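You operate a simulated robot arm through the tools that you are given. There is no shell and no other tool.

You are at the controls of a simulated robot arm. One attempt, no reset.

Task
Move the head plate from the half-built frame to the slotted stand.
Fine: run the carriage to 0 mm and clamp it first; slacken both head screws.
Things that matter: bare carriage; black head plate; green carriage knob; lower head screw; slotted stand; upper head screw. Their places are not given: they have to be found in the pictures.

It is judged by the outcome, as a careful person would: the job done as asked, and still so three seconds after it is handed in. It fails if anything else is knocked over, pushed out of place, dropped, spilled or broken.

Robot
A 7-joint arm with a two-finger parallel gripper, fixed in place. Base frame: the origin is at the foot of the arm, x ahead of it, y to its left, z up. Readings come in mm, rad, newtons and seconds.
With the tool pointing down near the work surface it reaches from about 280 to 680 mm from the base axis. Its first joint turns from -1.152 to 1.152 rad. Payload 1.57 kg.
Tool frame: the origin (TCP) lies between the finger pads and is the grasp point; the fingertips stand 30 mm ahead of it; z points along the fingers, y is the line along which they close. The gripper opens to 110 mm. The fingers are 24 mm wide and 12 mm thick; the gripper's body (48 by 112 mm) begins 78 mm behind the TCP.
Orientation is told as [roll, pitch, yaw] about the base's x, y, z axes, in that order, counted from this pose: with the fingers straight down and closing along the base's y, the tool's x points along the base's -x, its y along +y and its z along -z.

Tools
- The arm moves only by the tool arm_command. Its argument "motion" is a list of rows, each an object (a shift or turn left out is 0, a gripper value left out holds the last) with "dr": the turn, a rotation vector about the tool's x, y, z in rad, a list of three; "dp": the shift along the tool's x, y, z in mm, a list of three; "grip": the opening, from 0 (shut) to 1 (fully open). In form: [{"dr": [wx, wy, wz], "dp": [tx, ty, tz], "grip": grip}, ...]. A call has 1 to 20 rows; each row is the pose to reach, as a shift and turn from the pose commanded when the call began, along the tool's axes at that moment. Rows are played at 5 a second. More than 50 mm and 0.15 rad between two rows, or a gripper value outside its range, and nothing of the call is played. Where a pose cannot be reached the arm comes as near as it can. A force on the tool above 40 N (or 10 N above the force at the start of the call, whichever is more), or a blocked arm, ends the call early, and 0.2 s more pass. The fingers move at their own pace (about 108 mm/s each) and stop on an object; they squeeze with about 25 N. The grip force told is the motor's: it shows also when the fingers shut on nothing. Time passes only in rows, and 0.2 s behind the last, so rows that repeat a pose let the fingers close. It gives the time, the measured TCP pose, the force on the tool (base axes), the opening and the grip force at its end, in the units of the frame above (readings bear some noise), with the torque about the TCP (base axes, N m) and any sound that the robot's microphone picked up, and new pictures: "show" is both (left out), scene, wrist or none.
- Cameras (640 x 400 px; columns grow to the right, rows downward): "scene" is fixed at [151.6, -379, 1427]; the picture's right is [0.89, -0.46, 0.00], its down [-0.16, -0.32, -0.93] and it looks along [0.43, 0.83, -0.36] (base axes); focal length 295 px, centre (320, 200). "wrist" rides on the gripper at [70, 16, -141] in the tool frame; the picture's right is [-0.23, 0.97, 0.00], its down [-0.85, -0.20, -0.48] and it looks along [-0.47, -0.11, 0.88] (tool axes); focal length 222 px, centre (320, 200).
- locate(camera, pixels): for up to 12 pixels [column, row] of the newest picture of that camera ("zoom" is the newest enlarged one), the place [x, y, z] in the base frame of the surface seen there, good to about 2 mm. No time passes.
- enlarge(camera, box): a new picture of the part [left, top, right, bottom] of that camera's present view, enlarged. No time passes.
- job_done(): hands the job in; it is judged then, once.

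Open the gripper and draw the arm clear of the work before you hand the job in, unless the task says otherwise.

The tools are called after "Request:" as name(argument=value, ...) on one line, values as JSON. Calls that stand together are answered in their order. arm_command: Moves the arm, as the interface text tells. Its arguments: {"type":"object","properties":{"motion":{"type":"array"},"show":{"type":"string","enum":["both","scene","wrist","none"]}},"required":["motion"]} The other tools are called the same way: locate (camera, pixels) gives the place of the surface under pixels of a picture; enlarge (camera, box) takes an enlarged picture of a part of a camera's view; job_done () hands the job in.

At the start:

```text
t: 0.0
ee_pos: [286.6, 71.4, 1335.2]
tool_rot: [-0.002, 0.001, 0.0]
ft_force: [0.3, 0.1, 0.4]
wrist_torque: [-0.01, 0.0, -0.02]
opening: 110.2
finger_force: 0.1
```

scene: 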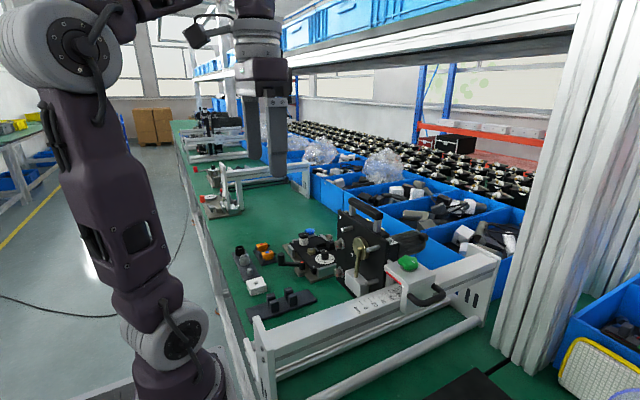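
wrist: 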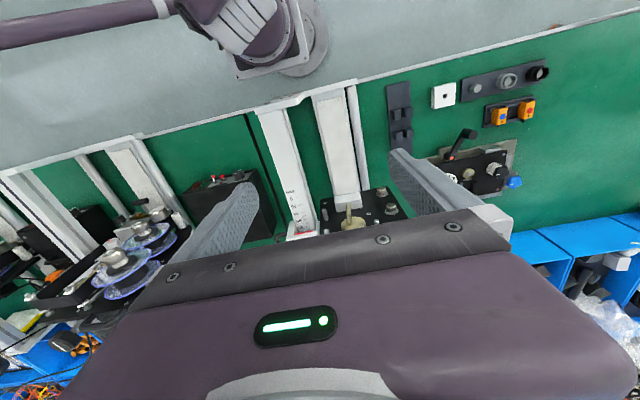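

I begin by looking closely at the work area: the scene shows a frame with a green knob near (408,263), a black plate near (360,250), and a slotted item near (285,305). I enlarge those parts.

Request:
enlarge(camera="scene", box=[220, 180, 500, 355])

Request:
enlarge(camera="wrist", box=[240, 60, 560, 260])

```text
2.29 times, centred on (360, 268) of scene
```

zoom: 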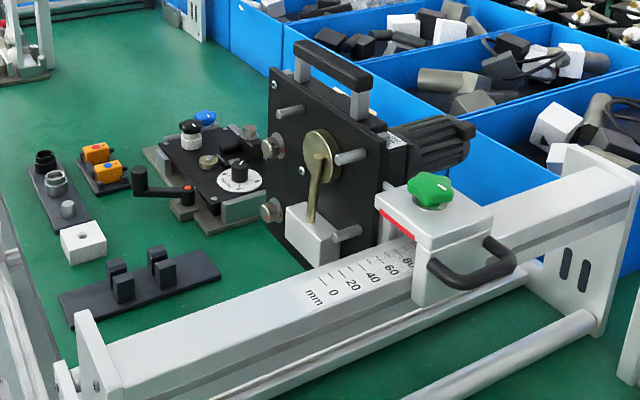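

```text
2.00 times, centred on (400, 160) of wrist
```

zoom: 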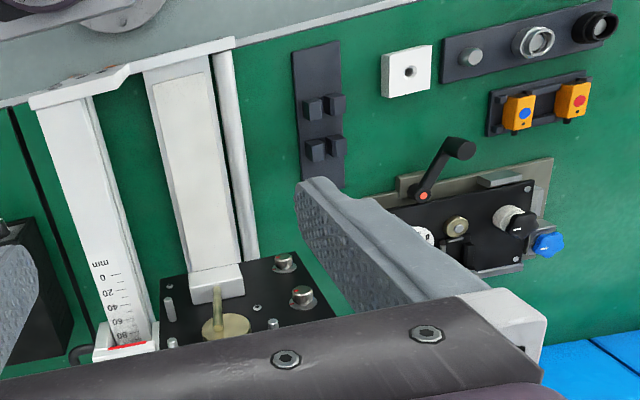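

The black head plate stands upright with a handle on top, and two screw heads are on its left edge (zoom (272,147), (270,212)). I locate key points via a zoomed scene picture.

Request:
enlarge(camera="scene", box=[320, 190, 448, 270])

Request:
locate(camera="scene", pixels=[[408, 263], [390, 275], [366, 308], [257, 325], [490, 255], [284, 305], [267, 303], [251, 310], [290, 327], [240, 330], [298, 262], [330, 290]])

```text
5.00 times, centred on (384, 230) of scene
```

zoom: 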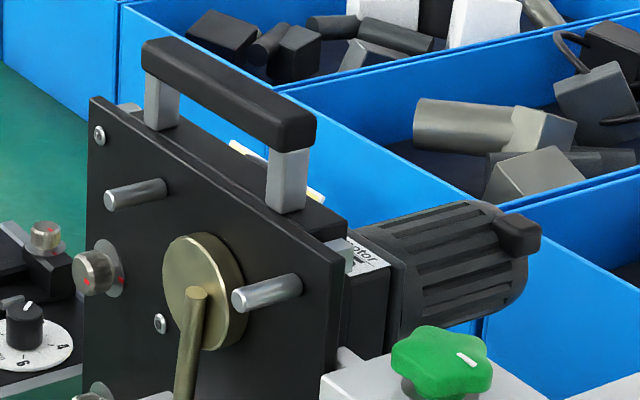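

```text
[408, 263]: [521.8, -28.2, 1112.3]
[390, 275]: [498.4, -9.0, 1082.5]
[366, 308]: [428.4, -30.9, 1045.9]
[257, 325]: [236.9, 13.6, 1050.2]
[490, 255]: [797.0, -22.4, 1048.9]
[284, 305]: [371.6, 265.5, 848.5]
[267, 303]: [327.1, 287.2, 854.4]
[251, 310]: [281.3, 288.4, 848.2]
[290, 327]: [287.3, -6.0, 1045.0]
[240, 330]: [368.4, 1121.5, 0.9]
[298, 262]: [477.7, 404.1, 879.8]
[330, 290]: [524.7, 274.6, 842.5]
```

Table top is near z=842 and the rail top near z=1047. Now I locate points on the head plate, handle, screws and crank in the zoomed picture.

Request:
locate(camera="zoom", pixels=[[150, 55], [295, 120], [95, 275], [100, 110], [335, 260], [100, 390], [205, 290], [195, 300], [435, 350], [160, 100], [285, 185], [140, 190]])

Request:
locate(camera="zoom", pixels=[[270, 290], [160, 323], [92, 130], [90, 370], [345, 270], [230, 70], [120, 330], [500, 240], [420, 360], [465, 358], [85, 288], [120, 280]])

```text
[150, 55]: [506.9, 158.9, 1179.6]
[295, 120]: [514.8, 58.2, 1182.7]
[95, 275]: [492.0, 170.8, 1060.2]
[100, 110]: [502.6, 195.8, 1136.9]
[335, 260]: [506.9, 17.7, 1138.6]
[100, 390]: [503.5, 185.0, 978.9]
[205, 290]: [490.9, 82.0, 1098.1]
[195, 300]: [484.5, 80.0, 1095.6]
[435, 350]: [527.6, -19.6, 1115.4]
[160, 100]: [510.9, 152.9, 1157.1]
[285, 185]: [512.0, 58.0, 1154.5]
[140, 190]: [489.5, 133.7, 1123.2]
```

```text
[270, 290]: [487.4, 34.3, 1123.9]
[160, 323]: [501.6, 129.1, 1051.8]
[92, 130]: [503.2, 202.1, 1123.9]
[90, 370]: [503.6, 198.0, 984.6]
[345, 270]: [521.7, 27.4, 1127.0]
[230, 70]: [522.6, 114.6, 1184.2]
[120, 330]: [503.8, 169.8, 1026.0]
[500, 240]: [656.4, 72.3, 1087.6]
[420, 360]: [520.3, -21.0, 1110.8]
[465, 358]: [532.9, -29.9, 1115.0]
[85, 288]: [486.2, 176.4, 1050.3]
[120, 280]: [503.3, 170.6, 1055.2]
```

The plate face is at x≈503 facing the base, with handle at z≈1183. I take wrist-view locations of the second beam, white block, screws and stand.

Request:
enlarge(camera="wrist", box=[260, 70, 452, 240])

Request:
locate(camera="wrist", pixels=[[330, 110], [345, 150], [340, 100], [348, 192], [356, 150], [381, 191], [390, 208], [400, 100], [398, 113], [400, 130], [405, 140], [443, 95]])

Request:
locate(camera="wrist", pixels=[[300, 195], [308, 232], [290, 240], [395, 90], [410, 110], [274, 120], [352, 222], [327, 205], [404, 155], [395, 125], [225, 190], [315, 100]])

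```text
2.35 times, centred on (356, 155) of wrist
```

zoom: 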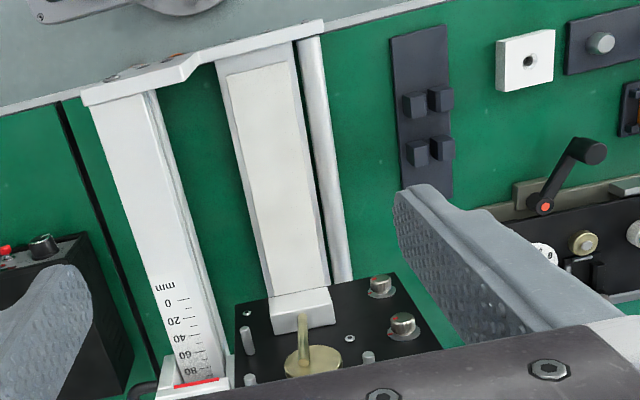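

```text
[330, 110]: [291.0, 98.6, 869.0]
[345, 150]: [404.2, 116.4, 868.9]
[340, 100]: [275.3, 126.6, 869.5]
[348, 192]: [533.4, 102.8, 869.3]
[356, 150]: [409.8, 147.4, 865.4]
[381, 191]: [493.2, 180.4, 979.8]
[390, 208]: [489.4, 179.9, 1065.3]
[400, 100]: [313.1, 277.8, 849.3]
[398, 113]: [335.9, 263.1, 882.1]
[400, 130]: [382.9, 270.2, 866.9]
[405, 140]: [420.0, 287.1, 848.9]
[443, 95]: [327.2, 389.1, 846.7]
```

```text
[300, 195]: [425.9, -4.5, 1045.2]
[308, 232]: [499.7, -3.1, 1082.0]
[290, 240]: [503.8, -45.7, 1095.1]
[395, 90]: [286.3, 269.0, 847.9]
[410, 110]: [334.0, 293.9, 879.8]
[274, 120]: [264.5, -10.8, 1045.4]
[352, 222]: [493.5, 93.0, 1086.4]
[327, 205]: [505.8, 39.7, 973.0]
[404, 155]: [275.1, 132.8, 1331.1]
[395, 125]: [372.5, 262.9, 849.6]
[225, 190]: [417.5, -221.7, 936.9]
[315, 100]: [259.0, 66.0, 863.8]
```

The head plate stands on a low bed (z≈869), and the slotted stand has prong pairs around x≈335 and x≈385, y≈263–294. I move and tilt the tool to get a closer look at the plate's front and screws with the wrist camera.

Request:
arm_command(motion=[{"dp": [-9, 10, 31], "dr": [0, -0.083, 0]}, {"dp": [-17, 21, 62], "dr": [0, -0.167, 0]}, {"dp": [-26, 31, 92], "dr": [0, -0.25, 0]}, {"dp": [-35, 41, 123], "dr": [0, -0.333, 0]}, {"dp": [-43, 52, 154], "dr": [0, -0.417, 0]}, {"dp": [-52, 62, 185], "dr": [0, -0.5, 0]}, {"dp": [-52, 62, 185], "dr": [0, -0.5, 0]}])

```text
t: 1.6
ee_pos: [340.3, 131.1, 1150.3]
tool_rot: [-0.001, -0.501, -0.001]
ft_force: [0.7, -1.0, 0.1]
wrist_torque: [0.05, -0.01, 0.02]
opening: 110.1
finger_force: 0.0
```

scene: 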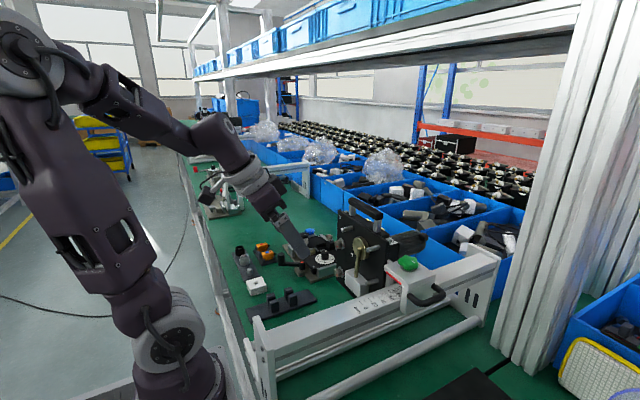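
wrist: 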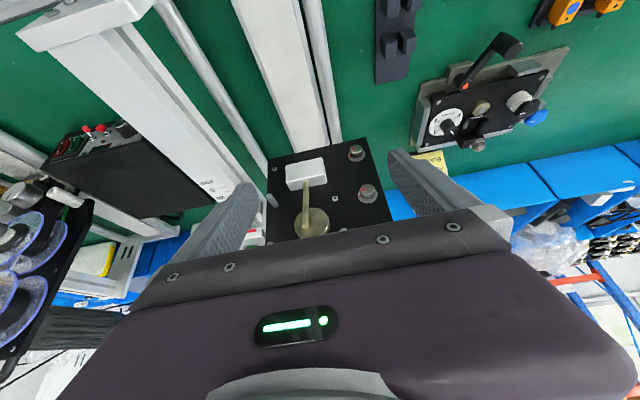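

Now the wrist view shows the plate front at (330,190) with screws at (356,152) and (367,193). I enlarge it and locate the plate's features.

Request:
enlarge(camera="wrist", box=[230, 120, 422, 240])

Request:
locate(camera="wrist", pixels=[[356, 152], [367, 193], [305, 173], [318, 222], [268, 165], [365, 140], [390, 220], [272, 200], [290, 160], [310, 140], [320, 162], [345, 225]])

```text
3.33 times, centred on (326, 180) of wrist
```

zoom: 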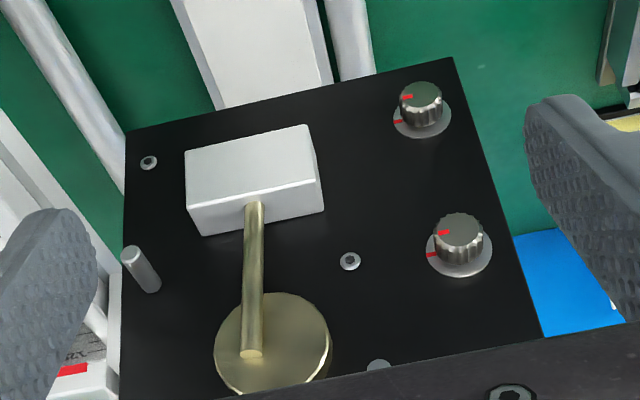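

```text
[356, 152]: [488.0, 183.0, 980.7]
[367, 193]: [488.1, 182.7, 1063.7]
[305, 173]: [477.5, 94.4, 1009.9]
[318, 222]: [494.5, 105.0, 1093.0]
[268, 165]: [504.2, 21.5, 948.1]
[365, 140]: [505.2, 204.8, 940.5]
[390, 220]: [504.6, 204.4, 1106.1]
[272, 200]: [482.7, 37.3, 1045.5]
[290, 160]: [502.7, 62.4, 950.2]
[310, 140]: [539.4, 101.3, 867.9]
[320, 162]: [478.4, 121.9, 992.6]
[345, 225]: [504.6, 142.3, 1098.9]
```

The screws show red marks on head and washer (currently aligned). I need to see what holds the plate from behind/side, so I first un-tilt and rise, then will yaw the tool to look from the +y side.

Request:
arm_command(motion=[{"dp": [-34, 25, -10], "dr": [0, 0.125, 0]}, {"dp": [-68, 50, -20], "dr": [0, 0.25, 0]}, {"dp": [-102, 75, -30], "dr": [0, 0.375, 0]}, {"dp": [-136, 100, -40], "dr": [0, 0.5, 0]}, {"dp": [-136, 100, -40], "dr": [0, 0.5, 0]}], show="none")

Request:
arm_command(motion=[{"dp": [-11, 3, 6], "dr": [0, 0, 0.143]}, {"dp": [-22, 5, 13], "dr": [0, 0, 0.285]}, {"dp": [-33, 8, 19], "dr": [0, 0, 0.428]}, {"dp": [-44, 11, 25], "dr": [0, 0, 0.571]}, {"dp": [-55, 13, 32], "dr": [0, 0, 0.714]}, {"dp": [-65, 16, 38], "dr": [0, 0, 0.857]}, {"dp": [-76, 18, 45], "dr": [0, 0, 1.0]}, {"dp": [-87, 21, 51], "dr": [0, 0, 1.142]}, {"dp": [-98, 24, 57], "dr": [0, 0, 1.285]}, {"dp": [-109, 26, 64], "dr": [0, 0, 1.428]}, {"dp": [-120, 29, 70], "dr": [0, 0, 1.571]}, {"dp": [-120, 29, 70], "dr": [0, 0, 1.571]}])

```text
t: 2.8
ee_pos: [440.3, 235.0, 1248.1]
tool_rot: [-0.001, 0.0, 0.0]
ft_force: [-0.1, -0.1, -0.7]
wrist_torque: [-0.01, 0.03, -0.03]
opening: 110.0
finger_force: 0.2
```

```text
t: 5.4
ee_pos: [554.3, 254.5, 1178.1]
tool_rot: [0.003, 0.003, -1.573]
ft_force: [0.2, -0.8, 0.6]
wrist_torque: [0.0, 0.03, 0.0]
opening: 110.0
finger_force: 0.0
out of reach, approached as far as the arm can: row 10, 11, 12
```

scene: 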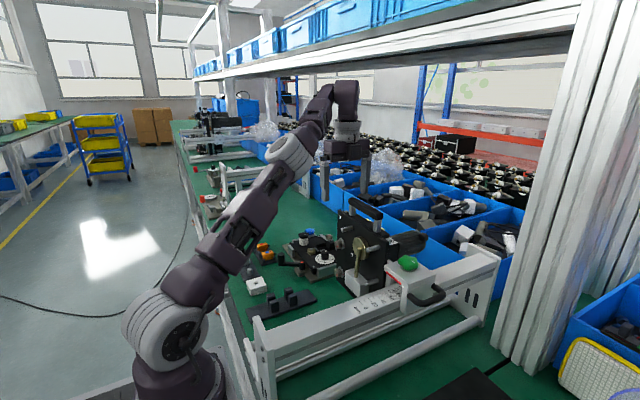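
wrist: 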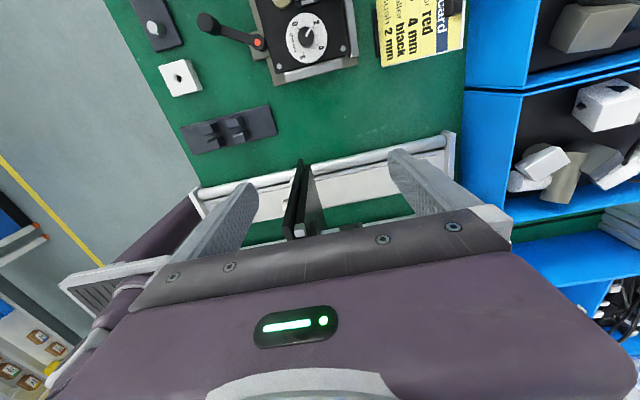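

From here the plate's edge appears at (295,200) and a yellow card with text is at (420,30). I enlarge both.

Request:
enlarge(camera="wrist", box=[220, 130, 412, 250])

Request:
enlarge(camera="wrist", box=[360, 0, 488, 80])

```text
3.33 times, centred on (316, 190) of wrist
```

zoom: 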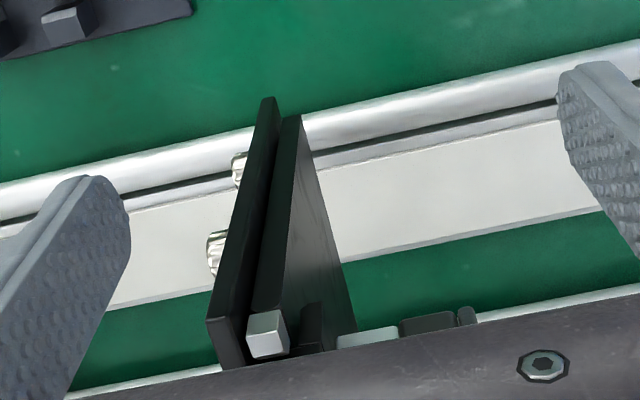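

```text
5.00 times, centred on (424, 40) of wrist
```

zoom: 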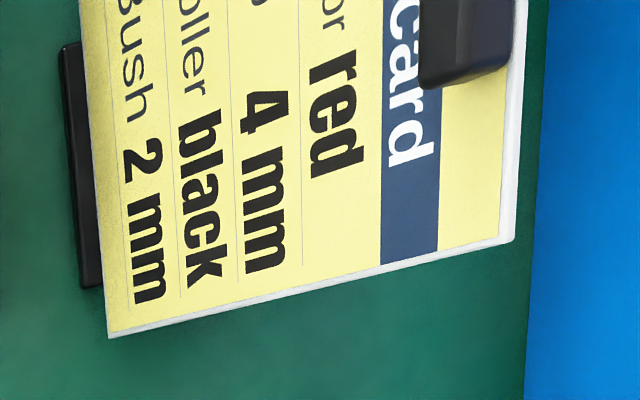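

I locate points on the two plates, the post and the bits behind in a fresh zoomed picture of this view.

Request:
enlarge(camera="wrist", box=[270, 150, 366, 250])

Request:
locate(camera="wrist", pixels=[[299, 163], [307, 166], [284, 230], [287, 236], [300, 229], [311, 233], [320, 220], [330, 231], [348, 228], [359, 225], [315, 190], [295, 200]])

```text
4.00 times, centred on (318, 200) of wrist
```

zoom: 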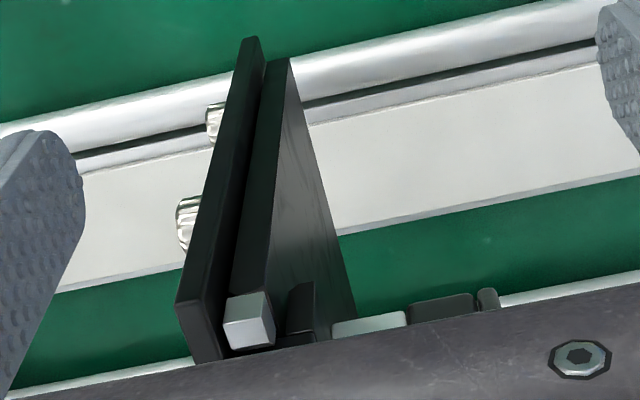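

```text
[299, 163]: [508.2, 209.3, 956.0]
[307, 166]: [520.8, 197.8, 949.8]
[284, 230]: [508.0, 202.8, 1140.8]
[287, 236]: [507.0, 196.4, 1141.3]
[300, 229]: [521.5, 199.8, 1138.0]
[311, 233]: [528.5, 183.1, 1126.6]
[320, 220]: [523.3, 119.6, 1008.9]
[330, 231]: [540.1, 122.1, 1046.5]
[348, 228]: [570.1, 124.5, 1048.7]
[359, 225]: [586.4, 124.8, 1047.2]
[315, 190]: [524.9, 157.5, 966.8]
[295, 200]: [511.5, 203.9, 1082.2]
```

There is a silver peg at (521,200,1138) and something behind the plate. I tilt the tool to look more horizontally from the +y side.

Request:
arm_command(motion=[{"dp": [-8, -3, -8], "dr": [0, -0.125, 0]}, {"dp": [-16, -6, -16], "dr": [0, -0.25, 0]}, {"dp": [-24, -8, -24], "dr": [0, -0.375, 0]}, {"dp": [-30, -10, -30], "dr": [0, -0.5, 0]}, {"dp": [-30, -10, -30], "dr": [0, -0.5, 0]}])

```text
t: 6.6
ee_pos: [493.4, 204.0, 1185.3]
tool_rot: [0.0, -0.502, -1.57]
ft_force: [-1.0, -0.4, 0.4]
wrist_torque: [0.01, 0.01, 0.03]
opening: 110.0
finger_force: 0.0
out of reach, approached as far as the arm can: row 1, 2, 3, 4, 5
```

scene: 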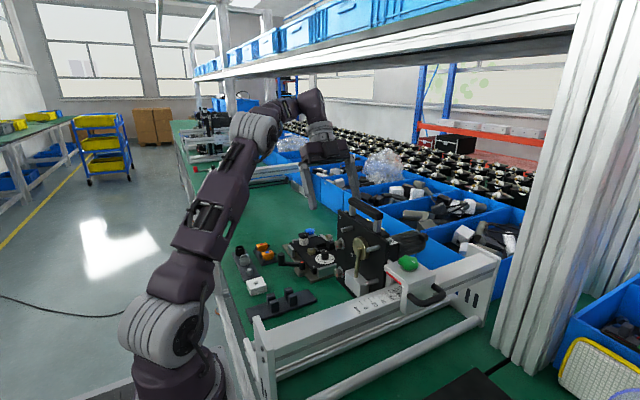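
wrist: 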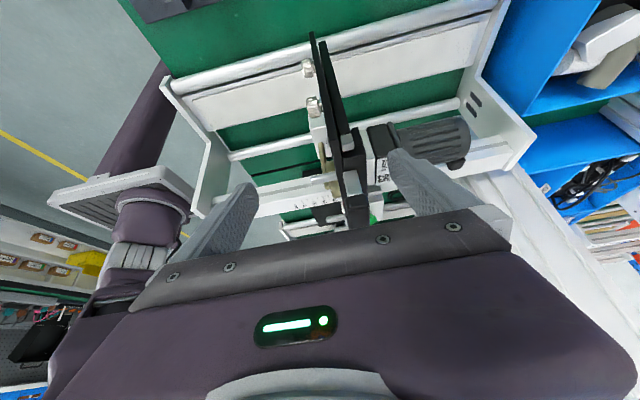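

Good side view: the plate edge at (325,100) and motor behind at (420,140). I enlarge this part.

Request:
enlarge(camera="wrist", box=[250, 20, 490, 240])

Request:
enlarge(camera="wrist", box=[290, 100, 410, 220])

```text
1.82 times, centred on (370, 130) of wrist
```

zoom: 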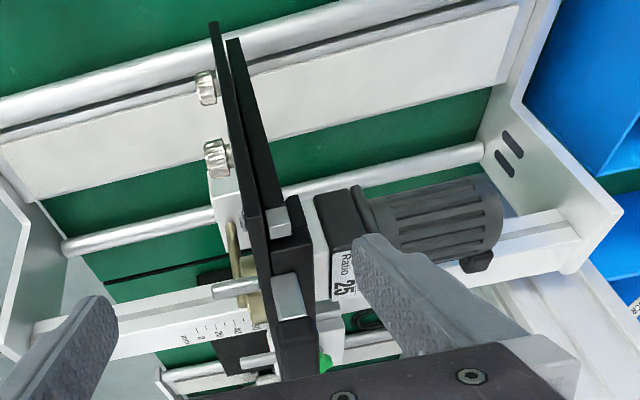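

```text
3.33 times, centred on (350, 160) of wrist
```

zoom: 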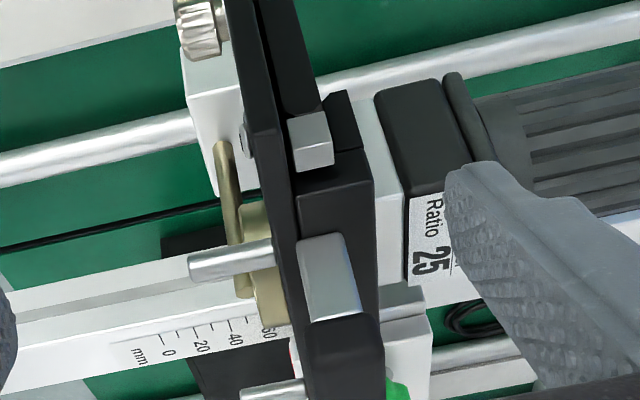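

I locate points on the parts behind the plate from this view (zoom newest): silver block (310,140), handle post (330,270), rear body, motor, white block.

Request:
locate(camera="zoom", pixels=[[305, 122], [325, 155], [318, 245], [335, 300], [340, 345], [350, 130], [345, 190], [270, 150], [265, 50], [300, 60], [425, 110], [395, 180]])

Request:
locate(camera="zoom", pixels=[[215, 100], [225, 180], [205, 265], [200, 15], [212, 45], [420, 300], [400, 320], [168, 353], [145, 357], [300, 365], [285, 395], [245, 15]])

```text
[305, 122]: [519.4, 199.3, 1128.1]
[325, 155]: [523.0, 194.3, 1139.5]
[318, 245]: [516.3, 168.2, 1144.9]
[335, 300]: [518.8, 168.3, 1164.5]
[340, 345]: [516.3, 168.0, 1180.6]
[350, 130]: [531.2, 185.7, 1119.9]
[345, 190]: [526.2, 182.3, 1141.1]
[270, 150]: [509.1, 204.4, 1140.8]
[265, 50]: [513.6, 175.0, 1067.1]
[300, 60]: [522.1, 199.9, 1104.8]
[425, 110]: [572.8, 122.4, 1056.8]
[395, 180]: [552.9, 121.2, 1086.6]
```

```text
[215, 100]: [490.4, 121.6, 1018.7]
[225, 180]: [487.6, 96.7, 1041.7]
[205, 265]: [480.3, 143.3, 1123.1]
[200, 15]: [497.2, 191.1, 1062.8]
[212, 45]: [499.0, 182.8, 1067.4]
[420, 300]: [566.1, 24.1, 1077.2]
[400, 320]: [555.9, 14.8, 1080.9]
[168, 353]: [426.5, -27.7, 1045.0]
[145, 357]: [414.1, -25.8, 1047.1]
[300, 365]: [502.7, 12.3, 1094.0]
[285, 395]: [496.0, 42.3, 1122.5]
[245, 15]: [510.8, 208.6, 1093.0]
```

I need to see how the plate is supported below; I enlarge the scene picture around the plate's lower edge and the motor region.

Request:
enlarge(camera="scene", box=[320, 240, 400, 300])

Request:
enlarge(camera="scene", box=[360, 190, 460, 265])

Request:
enlarge(camera="scene", box=[235, 275, 331, 335])

```text
6.67 times, centred on (360, 270) of scene
```

zoom: 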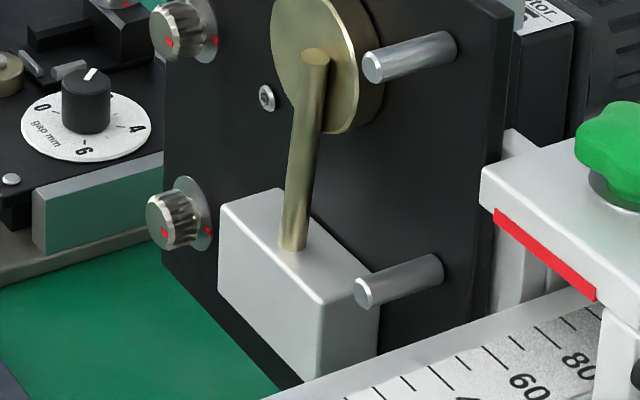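

```text
5.33 times, centred on (410, 228) of scene
```

zoom: 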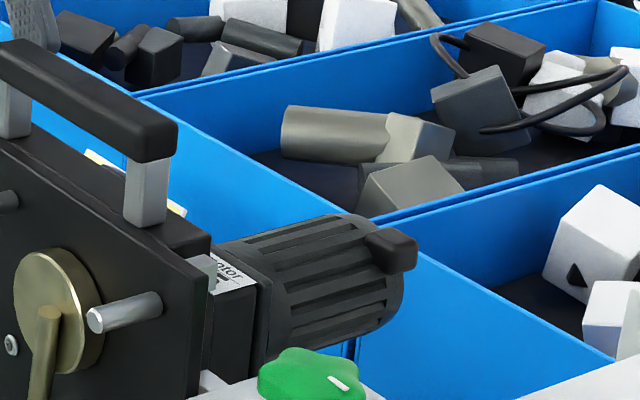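

```text
6.67 times, centred on (283, 305) of scene
```

zoom: 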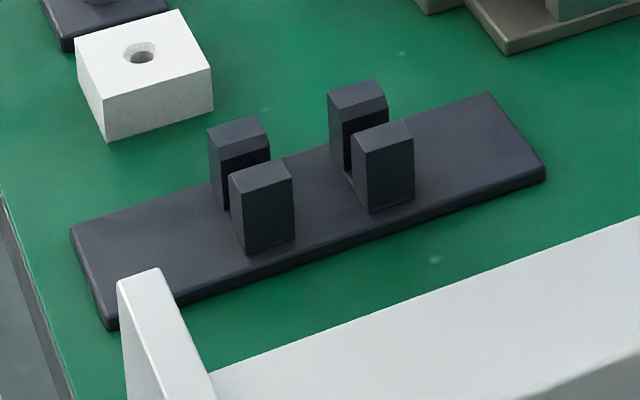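

The stand has two prong pairs with a slot along its long (x) direction, and the head plate has silver blocks at its top rear corners. I rise and un-tilt to look down on the plate top and what is behind.

Request:
arm_command(motion=[{"dp": [-32, 5, -24], "dr": [0, 0.125, 0]}, {"dp": [-64, 15, -24], "dr": [0, 0.25, 0]}, {"dp": [-96, 25, -20], "dr": [0, 0.375, 0]}, {"dp": [-127, 30, -16], "dr": [0, 0.5, 0]}, {"dp": [-127, 30, -16], "dr": [0, 0.5, 0]}])

```text
t: 7.8
ee_pos: [518.9, 103.2, 1260.6]
tool_rot: [-0.001, 0.001, -1.571]
ft_force: [-0.7, -0.1, -0.8]
wrist_torque: [-0.01, 0.01, -0.02]
opening: 109.9
finger_force: 0.0
```

scene: 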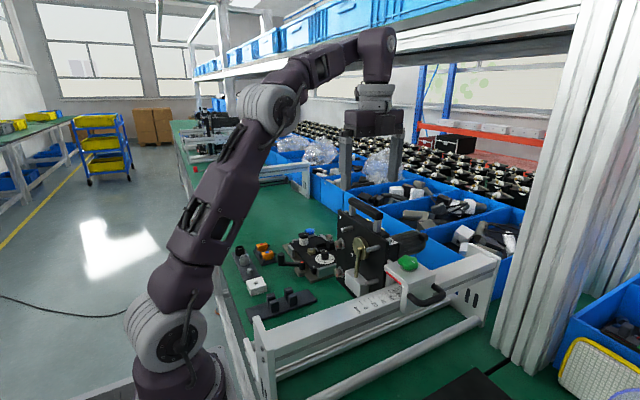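
wrist: 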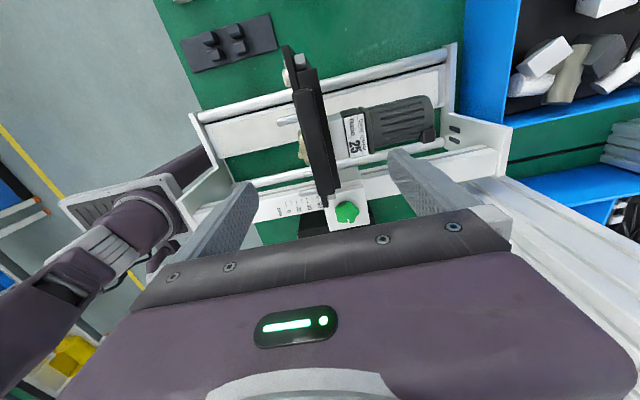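

Now I have a top view with plate at (310,130), motor at (390,125), knob at (347,212). I enlarge this.

Request:
enlarge(camera="wrist", box=[260, 30, 460, 155])

Request:
enlarge(camera="wrist", box=[240, 140, 420, 250])

```text
3.20 times, centred on (360, 92) of wrist
```

zoom: 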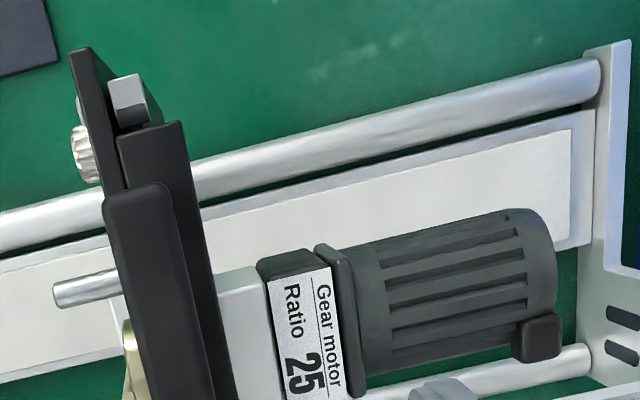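

```text
3.56 times, centred on (330, 195) of wrist
```

zoom: 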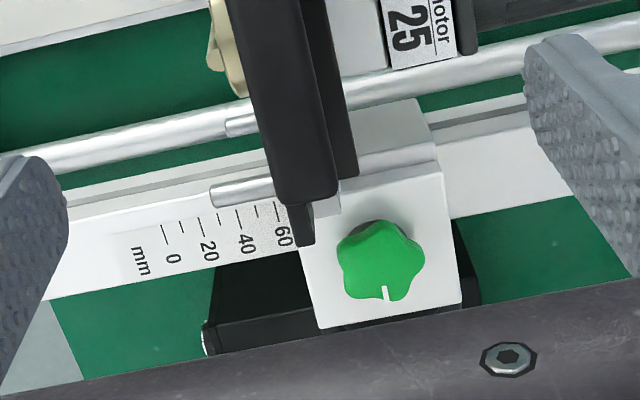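

I locate the scale ticks, the carriage block edges and the knob from this zoomed view.

Request:
locate(camera="zoom", pixels=[[165, 233], [201, 225], [238, 217], [276, 209], [382, 250], [318, 325], [460, 298], [435, 160], [420, 105], [362, 110], [325, 215], [387, 292]])

Request:
locate(camera="zoom", pixels=[[480, 70], [150, 140], [440, 130], [480, 190], [270, 300], [400, 140], [390, 170], [300, 250], [330, 100], [345, 40], [380, 20], [110, 220]])

```text
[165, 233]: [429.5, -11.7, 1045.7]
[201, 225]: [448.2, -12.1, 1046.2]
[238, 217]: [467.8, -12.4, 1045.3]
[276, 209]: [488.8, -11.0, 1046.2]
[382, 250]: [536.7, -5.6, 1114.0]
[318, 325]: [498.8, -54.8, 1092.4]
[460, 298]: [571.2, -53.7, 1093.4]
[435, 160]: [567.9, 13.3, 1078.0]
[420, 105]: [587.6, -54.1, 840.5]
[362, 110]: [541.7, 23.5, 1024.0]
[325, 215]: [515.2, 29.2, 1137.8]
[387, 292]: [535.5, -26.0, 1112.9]
```

```text
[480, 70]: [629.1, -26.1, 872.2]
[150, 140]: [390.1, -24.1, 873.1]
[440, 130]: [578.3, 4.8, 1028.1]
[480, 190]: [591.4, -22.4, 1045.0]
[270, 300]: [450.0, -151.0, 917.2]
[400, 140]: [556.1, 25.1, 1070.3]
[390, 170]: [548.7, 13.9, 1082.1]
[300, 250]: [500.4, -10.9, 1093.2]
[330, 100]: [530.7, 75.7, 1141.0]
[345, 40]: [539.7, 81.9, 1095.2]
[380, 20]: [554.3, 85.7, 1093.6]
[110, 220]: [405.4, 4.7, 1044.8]
```

0-tick is at x≈429.5 and the carriage's red edge at x≈499, so about 70 mm of travel. I zoom strongly in the scene on the region behind the plate where it meets the carriage.

Request:
enlarge(camera="scene", box=[376, 225, 424, 270])

Request:
enlarge(camera="wrist", box=[275, 35, 375, 110])

Request:
enlarge(camera="wrist", box=[310, 100, 410, 230])

```text
8.89 times, centred on (400, 248) of scene
```

zoom: 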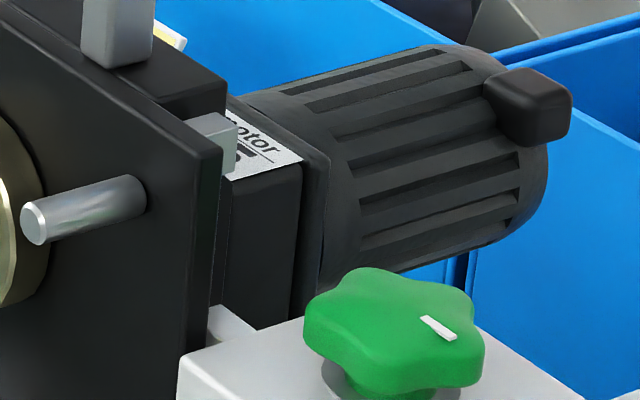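

```text
5.33 times, centred on (325, 72) of wrist
```

zoom: 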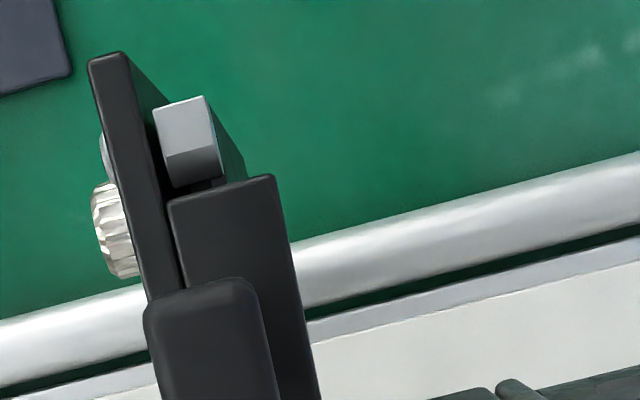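

```text
3.08 times, centred on (360, 165) of wrist
```

zoom: 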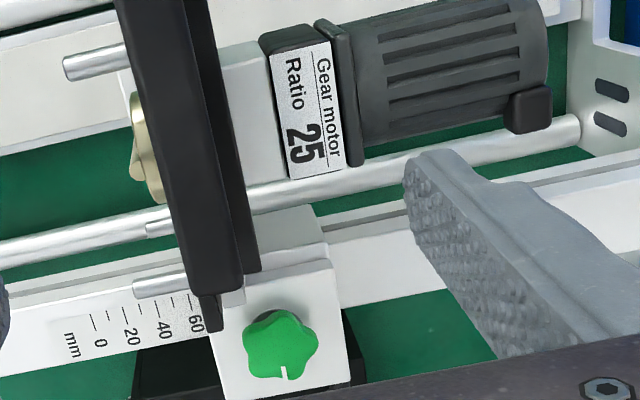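

I check the slot width of the stand with an enlarged wrist view.

Request:
enlarge(camera="wrist", box=[176, 8, 286, 78])

```text
5.71 times, centred on (231, 43) of wrist
```

zoom: 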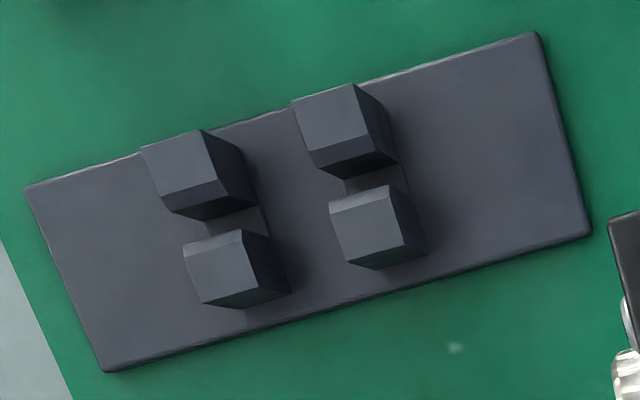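

Request:
locate(camera="zoom", pixels=[[145, 150], [200, 132], [165, 190], [212, 172], [187, 255], [245, 235], [200, 296], [240, 285], [297, 105], [352, 88], [330, 205], [385, 192]])

Request:
locate(camera="zoom", pixels=[[28, 190], [535, 38], [588, 230], [108, 368], [345, 245], [395, 235], [235, 225], [365, 185], [240, 250], [240, 160], [320, 145], [365, 135]])

```text
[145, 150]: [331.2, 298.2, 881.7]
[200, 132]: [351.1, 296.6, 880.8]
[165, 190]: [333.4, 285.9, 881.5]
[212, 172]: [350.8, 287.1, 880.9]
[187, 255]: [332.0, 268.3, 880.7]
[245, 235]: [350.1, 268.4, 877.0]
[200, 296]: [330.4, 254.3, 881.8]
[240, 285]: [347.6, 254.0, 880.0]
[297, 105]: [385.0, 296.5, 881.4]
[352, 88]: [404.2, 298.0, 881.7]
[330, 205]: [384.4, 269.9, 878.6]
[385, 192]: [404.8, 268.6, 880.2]
```

```text
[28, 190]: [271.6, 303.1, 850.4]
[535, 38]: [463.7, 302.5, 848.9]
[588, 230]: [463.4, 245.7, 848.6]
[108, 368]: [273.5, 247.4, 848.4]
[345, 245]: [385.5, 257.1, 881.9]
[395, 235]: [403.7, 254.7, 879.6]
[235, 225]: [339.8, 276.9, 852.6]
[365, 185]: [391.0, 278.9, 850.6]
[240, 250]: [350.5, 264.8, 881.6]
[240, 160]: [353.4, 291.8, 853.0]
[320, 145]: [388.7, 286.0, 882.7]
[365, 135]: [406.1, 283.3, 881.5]
```

The stand's slot is about 10 mm wide around y≈276 between prongs at x 331–351 and 385–405, matching the ~8 mm plate. Now I measure the knob outline precisely.

Request:
enlarge(camera="wrist", box=[315, 180, 379, 235])

```text
7.27 times, centred on (347, 208) of wrist
```

zoom: 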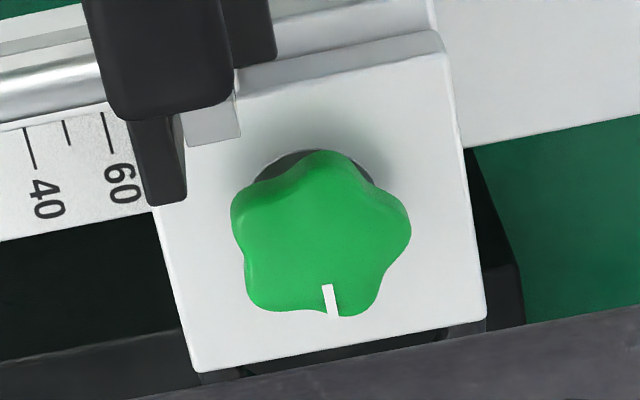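

Request:
locate(camera="zoom", pixels=[[323, 157], [236, 215], [408, 215], [262, 300], [360, 305], [320, 240], [329, 287], [332, 314], [160, 215], [445, 55], [198, 368], [482, 320]])

Request:
locate(camera="zoom", pixels=[[29, 150], [67, 132], [105, 115], [238, 90], [210, 130], [320, 165], [245, 225], [400, 225], [270, 290], [352, 300], [180, 150], [250, 70]])

```text
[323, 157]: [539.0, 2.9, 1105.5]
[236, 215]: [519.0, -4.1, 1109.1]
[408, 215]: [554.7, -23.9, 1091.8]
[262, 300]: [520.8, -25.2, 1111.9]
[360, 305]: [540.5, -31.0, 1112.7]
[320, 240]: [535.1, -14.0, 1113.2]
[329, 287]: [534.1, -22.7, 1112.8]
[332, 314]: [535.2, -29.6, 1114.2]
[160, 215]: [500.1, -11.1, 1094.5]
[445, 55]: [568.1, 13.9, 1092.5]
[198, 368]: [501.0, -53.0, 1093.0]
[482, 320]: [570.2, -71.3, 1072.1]
```

```text
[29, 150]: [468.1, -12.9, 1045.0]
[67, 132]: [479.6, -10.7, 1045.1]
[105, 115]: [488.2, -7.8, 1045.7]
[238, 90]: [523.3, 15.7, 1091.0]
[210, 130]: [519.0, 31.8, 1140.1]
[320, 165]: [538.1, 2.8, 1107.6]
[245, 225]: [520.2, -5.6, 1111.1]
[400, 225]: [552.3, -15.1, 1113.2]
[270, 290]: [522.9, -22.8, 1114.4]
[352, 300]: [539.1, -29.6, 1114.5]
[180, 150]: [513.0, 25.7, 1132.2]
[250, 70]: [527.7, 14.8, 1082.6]
```

Knob centre is about (534.6,-14), lobes at ~2°+72k°, top z≈1113, so gripping along x fits it well. I rotate the tool first back to yaw 0 above the knob side, then to yaw +90° so I have clockwise room for clamping.

Request:
arm_command(motion=[{"dp": [-10, 0, 0], "dr": [0, 0, -0.143]}, {"dp": [-20, 0, 0], "dr": [0, 0, -0.286]}, {"dp": [-30, 0, 0], "dr": [0, 0, -0.429]}, {"dp": [-40, 0, 0], "dr": [0, 0, -0.571]}, {"dp": [-50, 0, 0], "dr": [0, 0, -0.714]}, {"dp": [-60, 0, 0], "dr": [0, 0, -0.857]}, {"dp": [-70, 0, 0], "dr": [0, 0, -1.0]}, {"dp": [-80, 0, 0], "dr": [0, 0, -1.143]}, {"dp": [-90, 0, 0], "dr": [0, 0, -1.285]}, {"dp": [-100, 0, 0], "dr": [0, 0, -1.428]}, {"dp": [-110, 0, 0], "dr": [0, 0, -1.571]}, {"dp": [-110, 0, 0], "dr": [0, 0, -1.571]}], show="wrist")

Request:
arm_command(motion=[{"dp": [0, 0, 0], "dr": [0, 0, -0.143]}, {"dp": [0, 0, 0], "dr": [0, 0, -0.286]}, {"dp": [0, 0, 0], "dr": [0, 0, -0.429]}, {"dp": [0, 0, 0], "dr": [0, 0, -0.571]}, {"dp": [0, 0, 0], "dr": [0, 0, -0.714]}, {"dp": [0, 0, 0], "dr": [0, 0, -0.857]}, {"dp": [0, 0, 0], "dr": [0, 0, -1.0]}, {"dp": [0, 0, 0], "dr": [0, 0, -1.143]}, {"dp": [0, 0, 0], "dr": [0, 0, -1.285]}, {"dp": [0, 0, 0], "dr": [0, 0, -1.428]}, {"dp": [0, 0, 0], "dr": [0, 0, -1.571]}, {"dp": [0, 0, 0], "dr": [0, 0, -1.571]}])

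```text
t: 10.4
ee_pos: [520.8, -8.5, 1259.7]
tool_rot: [0.0, 0.0, 0.002]
ft_force: [0.4, 0.4, -0.2]
wrist_torque: [0.0, -0.04, -0.01]
opening: 109.9
finger_force: 0.1
```

wrist: 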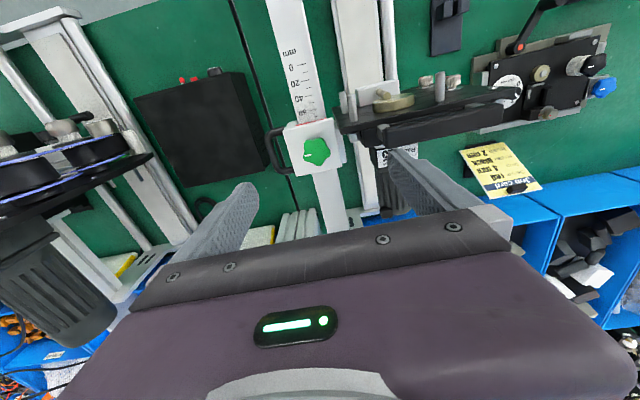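

```text
t: 13.0
ee_pos: [520.6, -8.2, 1261.6]
tool_rot: [0.0, 0.0, 1.572]
ft_force: [-0.3, -0.1, 0.2]
wrist_torque: [-0.01, 0.02, 0.03]
opening: 110.0
finger_force: 0.1
```

scene: 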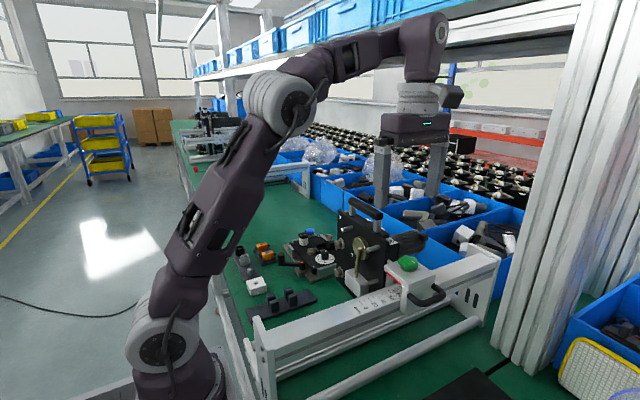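
wrist: 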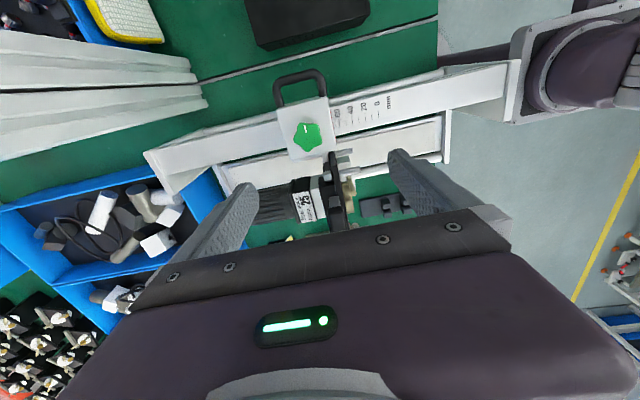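

At yaw +90° the knob is at (308,137) and the carriage's black handle at (300,85). I enlarge to refine the knob position and see the plate/carriage junction.

Request:
enlarge(camera="wrist", box=[260, 90, 420, 190])

Request:
enlarge(camera="wrist", box=[230, 145, 390, 245])

```text
4.00 times, centred on (340, 140) of wrist
```

zoom: 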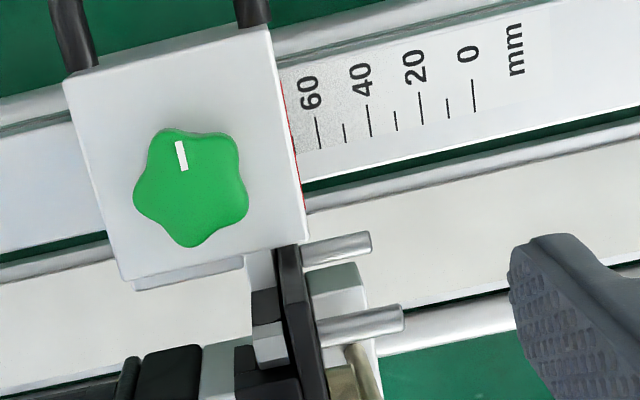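

```text
4.00 times, centred on (310, 195) of wrist
```

zoom: 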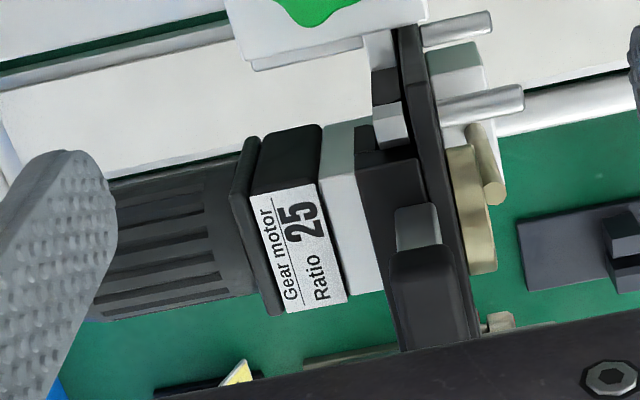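

The rear mounting plate is joined to the carriage by a white arm, so the head rides on the carriage. I refine the knob centre in this view.

Request:
enlarge(camera="wrist", box=[276, 105, 340, 165])

```text
6.67 times, centred on (308, 135) of wrist
```

zoom: 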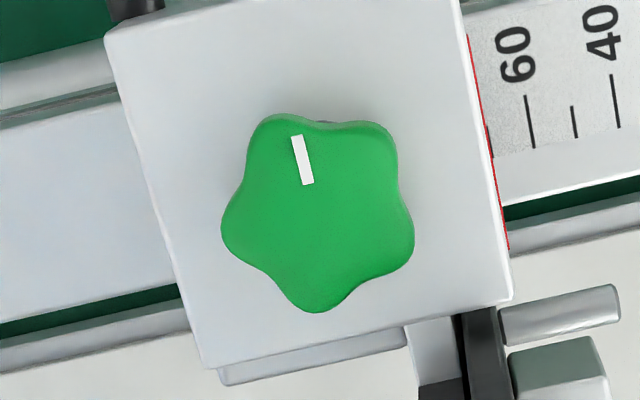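

Request:
locate(camera="zoom", pixels=[[262, 130], [380, 135], [405, 250], [316, 300], [230, 225], [315, 210], [110, 40], [462, 5], [508, 295], [210, 360], [487, 140], [532, 145]])

Request:
locate(camera="zoom", pixels=[[528, 110], [616, 110], [574, 120], [297, 137], [308, 180], [475, 80], [500, 210], [400, 150], [322, 118], [300, 308], [226, 245], [412, 235]])

```text
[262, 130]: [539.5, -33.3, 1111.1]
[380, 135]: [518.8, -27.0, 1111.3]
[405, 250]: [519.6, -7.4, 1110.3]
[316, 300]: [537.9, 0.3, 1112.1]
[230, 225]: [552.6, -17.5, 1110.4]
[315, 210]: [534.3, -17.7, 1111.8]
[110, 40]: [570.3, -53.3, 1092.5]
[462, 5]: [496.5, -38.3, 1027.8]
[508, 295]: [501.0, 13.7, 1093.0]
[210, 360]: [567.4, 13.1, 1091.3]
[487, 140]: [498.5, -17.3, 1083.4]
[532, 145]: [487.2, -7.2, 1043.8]
```

```text
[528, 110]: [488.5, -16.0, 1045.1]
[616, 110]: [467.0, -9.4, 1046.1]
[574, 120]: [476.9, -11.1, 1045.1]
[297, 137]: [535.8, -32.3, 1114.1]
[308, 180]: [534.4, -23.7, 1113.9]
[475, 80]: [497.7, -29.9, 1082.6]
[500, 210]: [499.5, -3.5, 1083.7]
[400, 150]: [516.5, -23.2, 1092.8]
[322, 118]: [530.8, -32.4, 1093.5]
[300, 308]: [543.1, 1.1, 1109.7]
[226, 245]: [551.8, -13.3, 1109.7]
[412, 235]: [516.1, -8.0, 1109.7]
```

Knob centre ≈(534.2,-16.5), lobes aligned for an x-direction grip. I go above it with the gripper partly closed, fingertips just over the knob top.

Request:
arm_command(motion=[{"dp": [3, -5, 36], "grip": 0.6}, {"dp": [6, -10, 72], "grip": 0.6}, {"dp": [8.2, -13.6, 108], "grip": 0.6}, {"dp": [8.2, -13.6, 108], "grip": 0.6}, {"dp": [8.2, -13.6, 108], "grip": 0.6}])

```text
t: 14.2
ee_pos: [535.1, -13.9, 1152.0]
tool_rot: [0.001, 0.0, 1.57]
ft_force: [-0.2, -0.8, 0.2]
wrist_torque: [-0.03, 0.01, 0.02]
opening: 65.9
finger_force: 0.2
```

scene: 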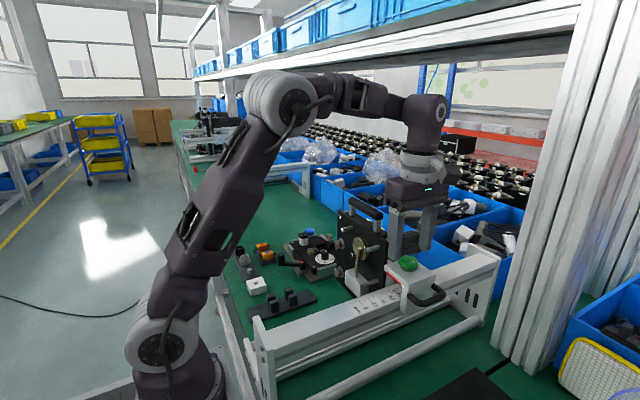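
wrist: 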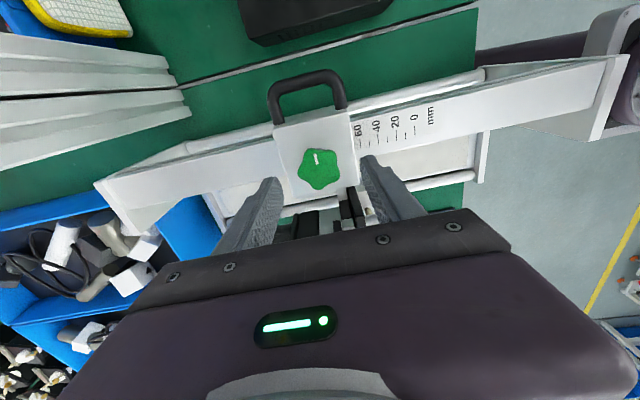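

I check the alignment by locating both fingertips and the knob lobes in this view.

Request:
enlarge(camera="wrist", box=[240, 130, 400, 230])

```text
4.00 times, centred on (320, 180) of wrist
```

zoom: 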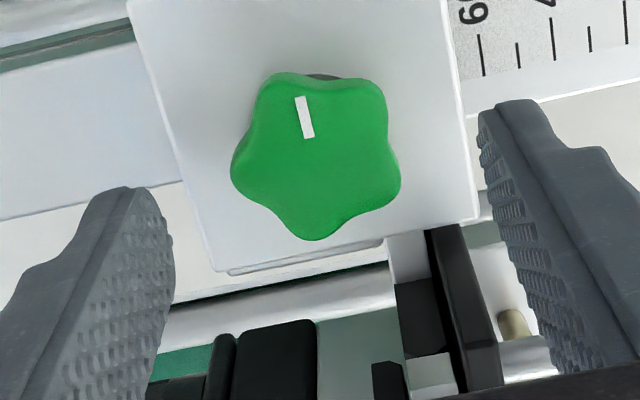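

Request:
locate(camera="zoom", pixels=[[125, 190], [165, 225], [482, 115], [520, 102], [485, 150], [270, 90], [375, 95], [395, 185], [316, 235], [236, 175], [150, 280], [530, 270]])

```text
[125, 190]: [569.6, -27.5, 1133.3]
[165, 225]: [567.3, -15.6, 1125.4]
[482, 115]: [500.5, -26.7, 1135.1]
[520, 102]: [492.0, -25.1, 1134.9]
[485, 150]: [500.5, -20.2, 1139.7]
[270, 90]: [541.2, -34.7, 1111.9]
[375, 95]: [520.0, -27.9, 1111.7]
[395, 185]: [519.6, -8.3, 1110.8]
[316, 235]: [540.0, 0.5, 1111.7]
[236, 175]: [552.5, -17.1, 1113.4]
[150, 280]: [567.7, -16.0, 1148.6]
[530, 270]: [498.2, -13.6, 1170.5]
```

Fingers are centred at x≈534, y≈-15 and the knob at (534.6,-17.3), so I shift 2 mm in -y, descend 24 mm and close on the knob.

Request:
arm_command(motion=[{"dp": [2, 0, 8], "grip": 0.6}, {"dp": [2, 0, 16], "grip": 0.6}, {"dp": [2, 0, 24], "grip": 0.6}, {"dp": [2, 0, 24], "grip": 0.6}, {"dp": [2, 0, 24], "grip": 0}, {"dp": [2, 0, 24], "grip": 0}, {"dp": [2, 0, 24], "grip": 0}, {"dp": [2, 0, 24], "grip": 0}])

```text
t: 16.0
ee_pos: [535.1, -18.2, 1129.8]
tool_rot: [0.0, -0.001, 1.57]
ft_force: [-2.5, -0.7, -1.0]
wrist_torque: [-0.03, 0.1, 0.01]
opening: 35.9
finger_force: 42.9
```

scene: 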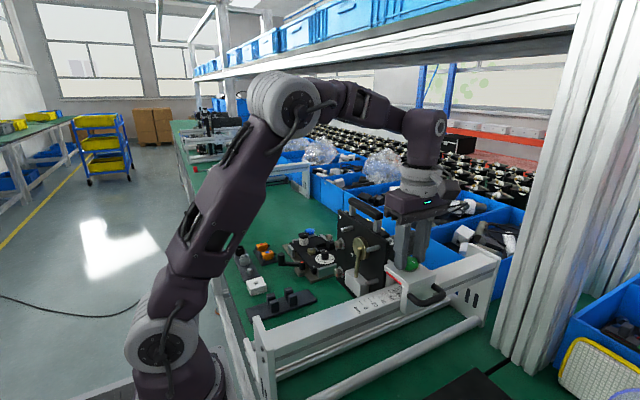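
wrist: 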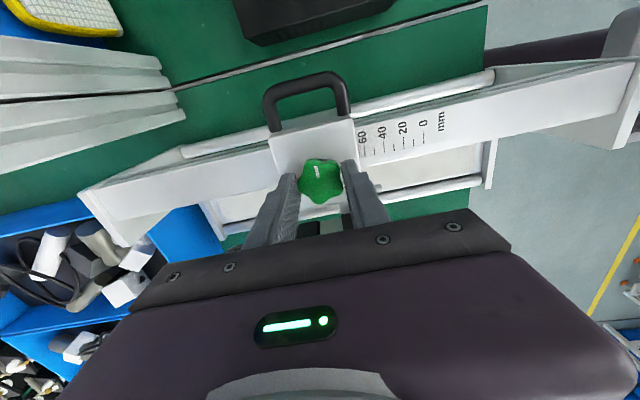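

The knob is gripped (opening 35.9 mm). I try dragging the carriage gently 10 mm toward -x and watch forces.

Request:
arm_command(motion=[{"dp": [0, 2, 0], "grip": 0}, {"dp": [0, 4, 0], "grip": 0}, {"dp": [0, 6, 0], "grip": 0}, {"dp": [0, 8, 0], "grip": 0}, {"dp": [0, 10, 0], "grip": 0}, {"dp": [0, 10, 0], "grip": 0}])

```text
t: 16.7
ee_pos: [533.5, -17.4, 1130.5]
tool_rot: [-0.012, 0.0, 1.571]
ft_force: [10.6, -0.8, -9.4]
wrist_torque: [-0.16, -0.16, -0.03]
opening: 36.1
finger_force: 42.6
stopped in row 3: the force on the tool passed its limit at 44 N (the readings are from after the stop); the commanded pose is now the measured one
```

scene: 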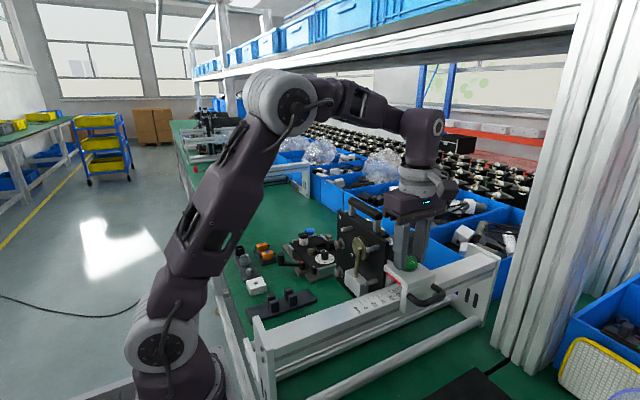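
wrist: 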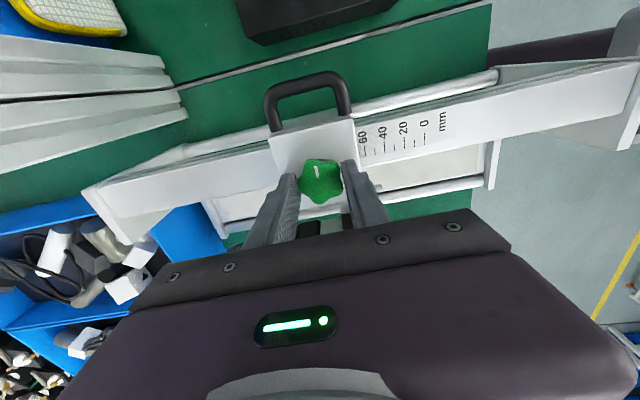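

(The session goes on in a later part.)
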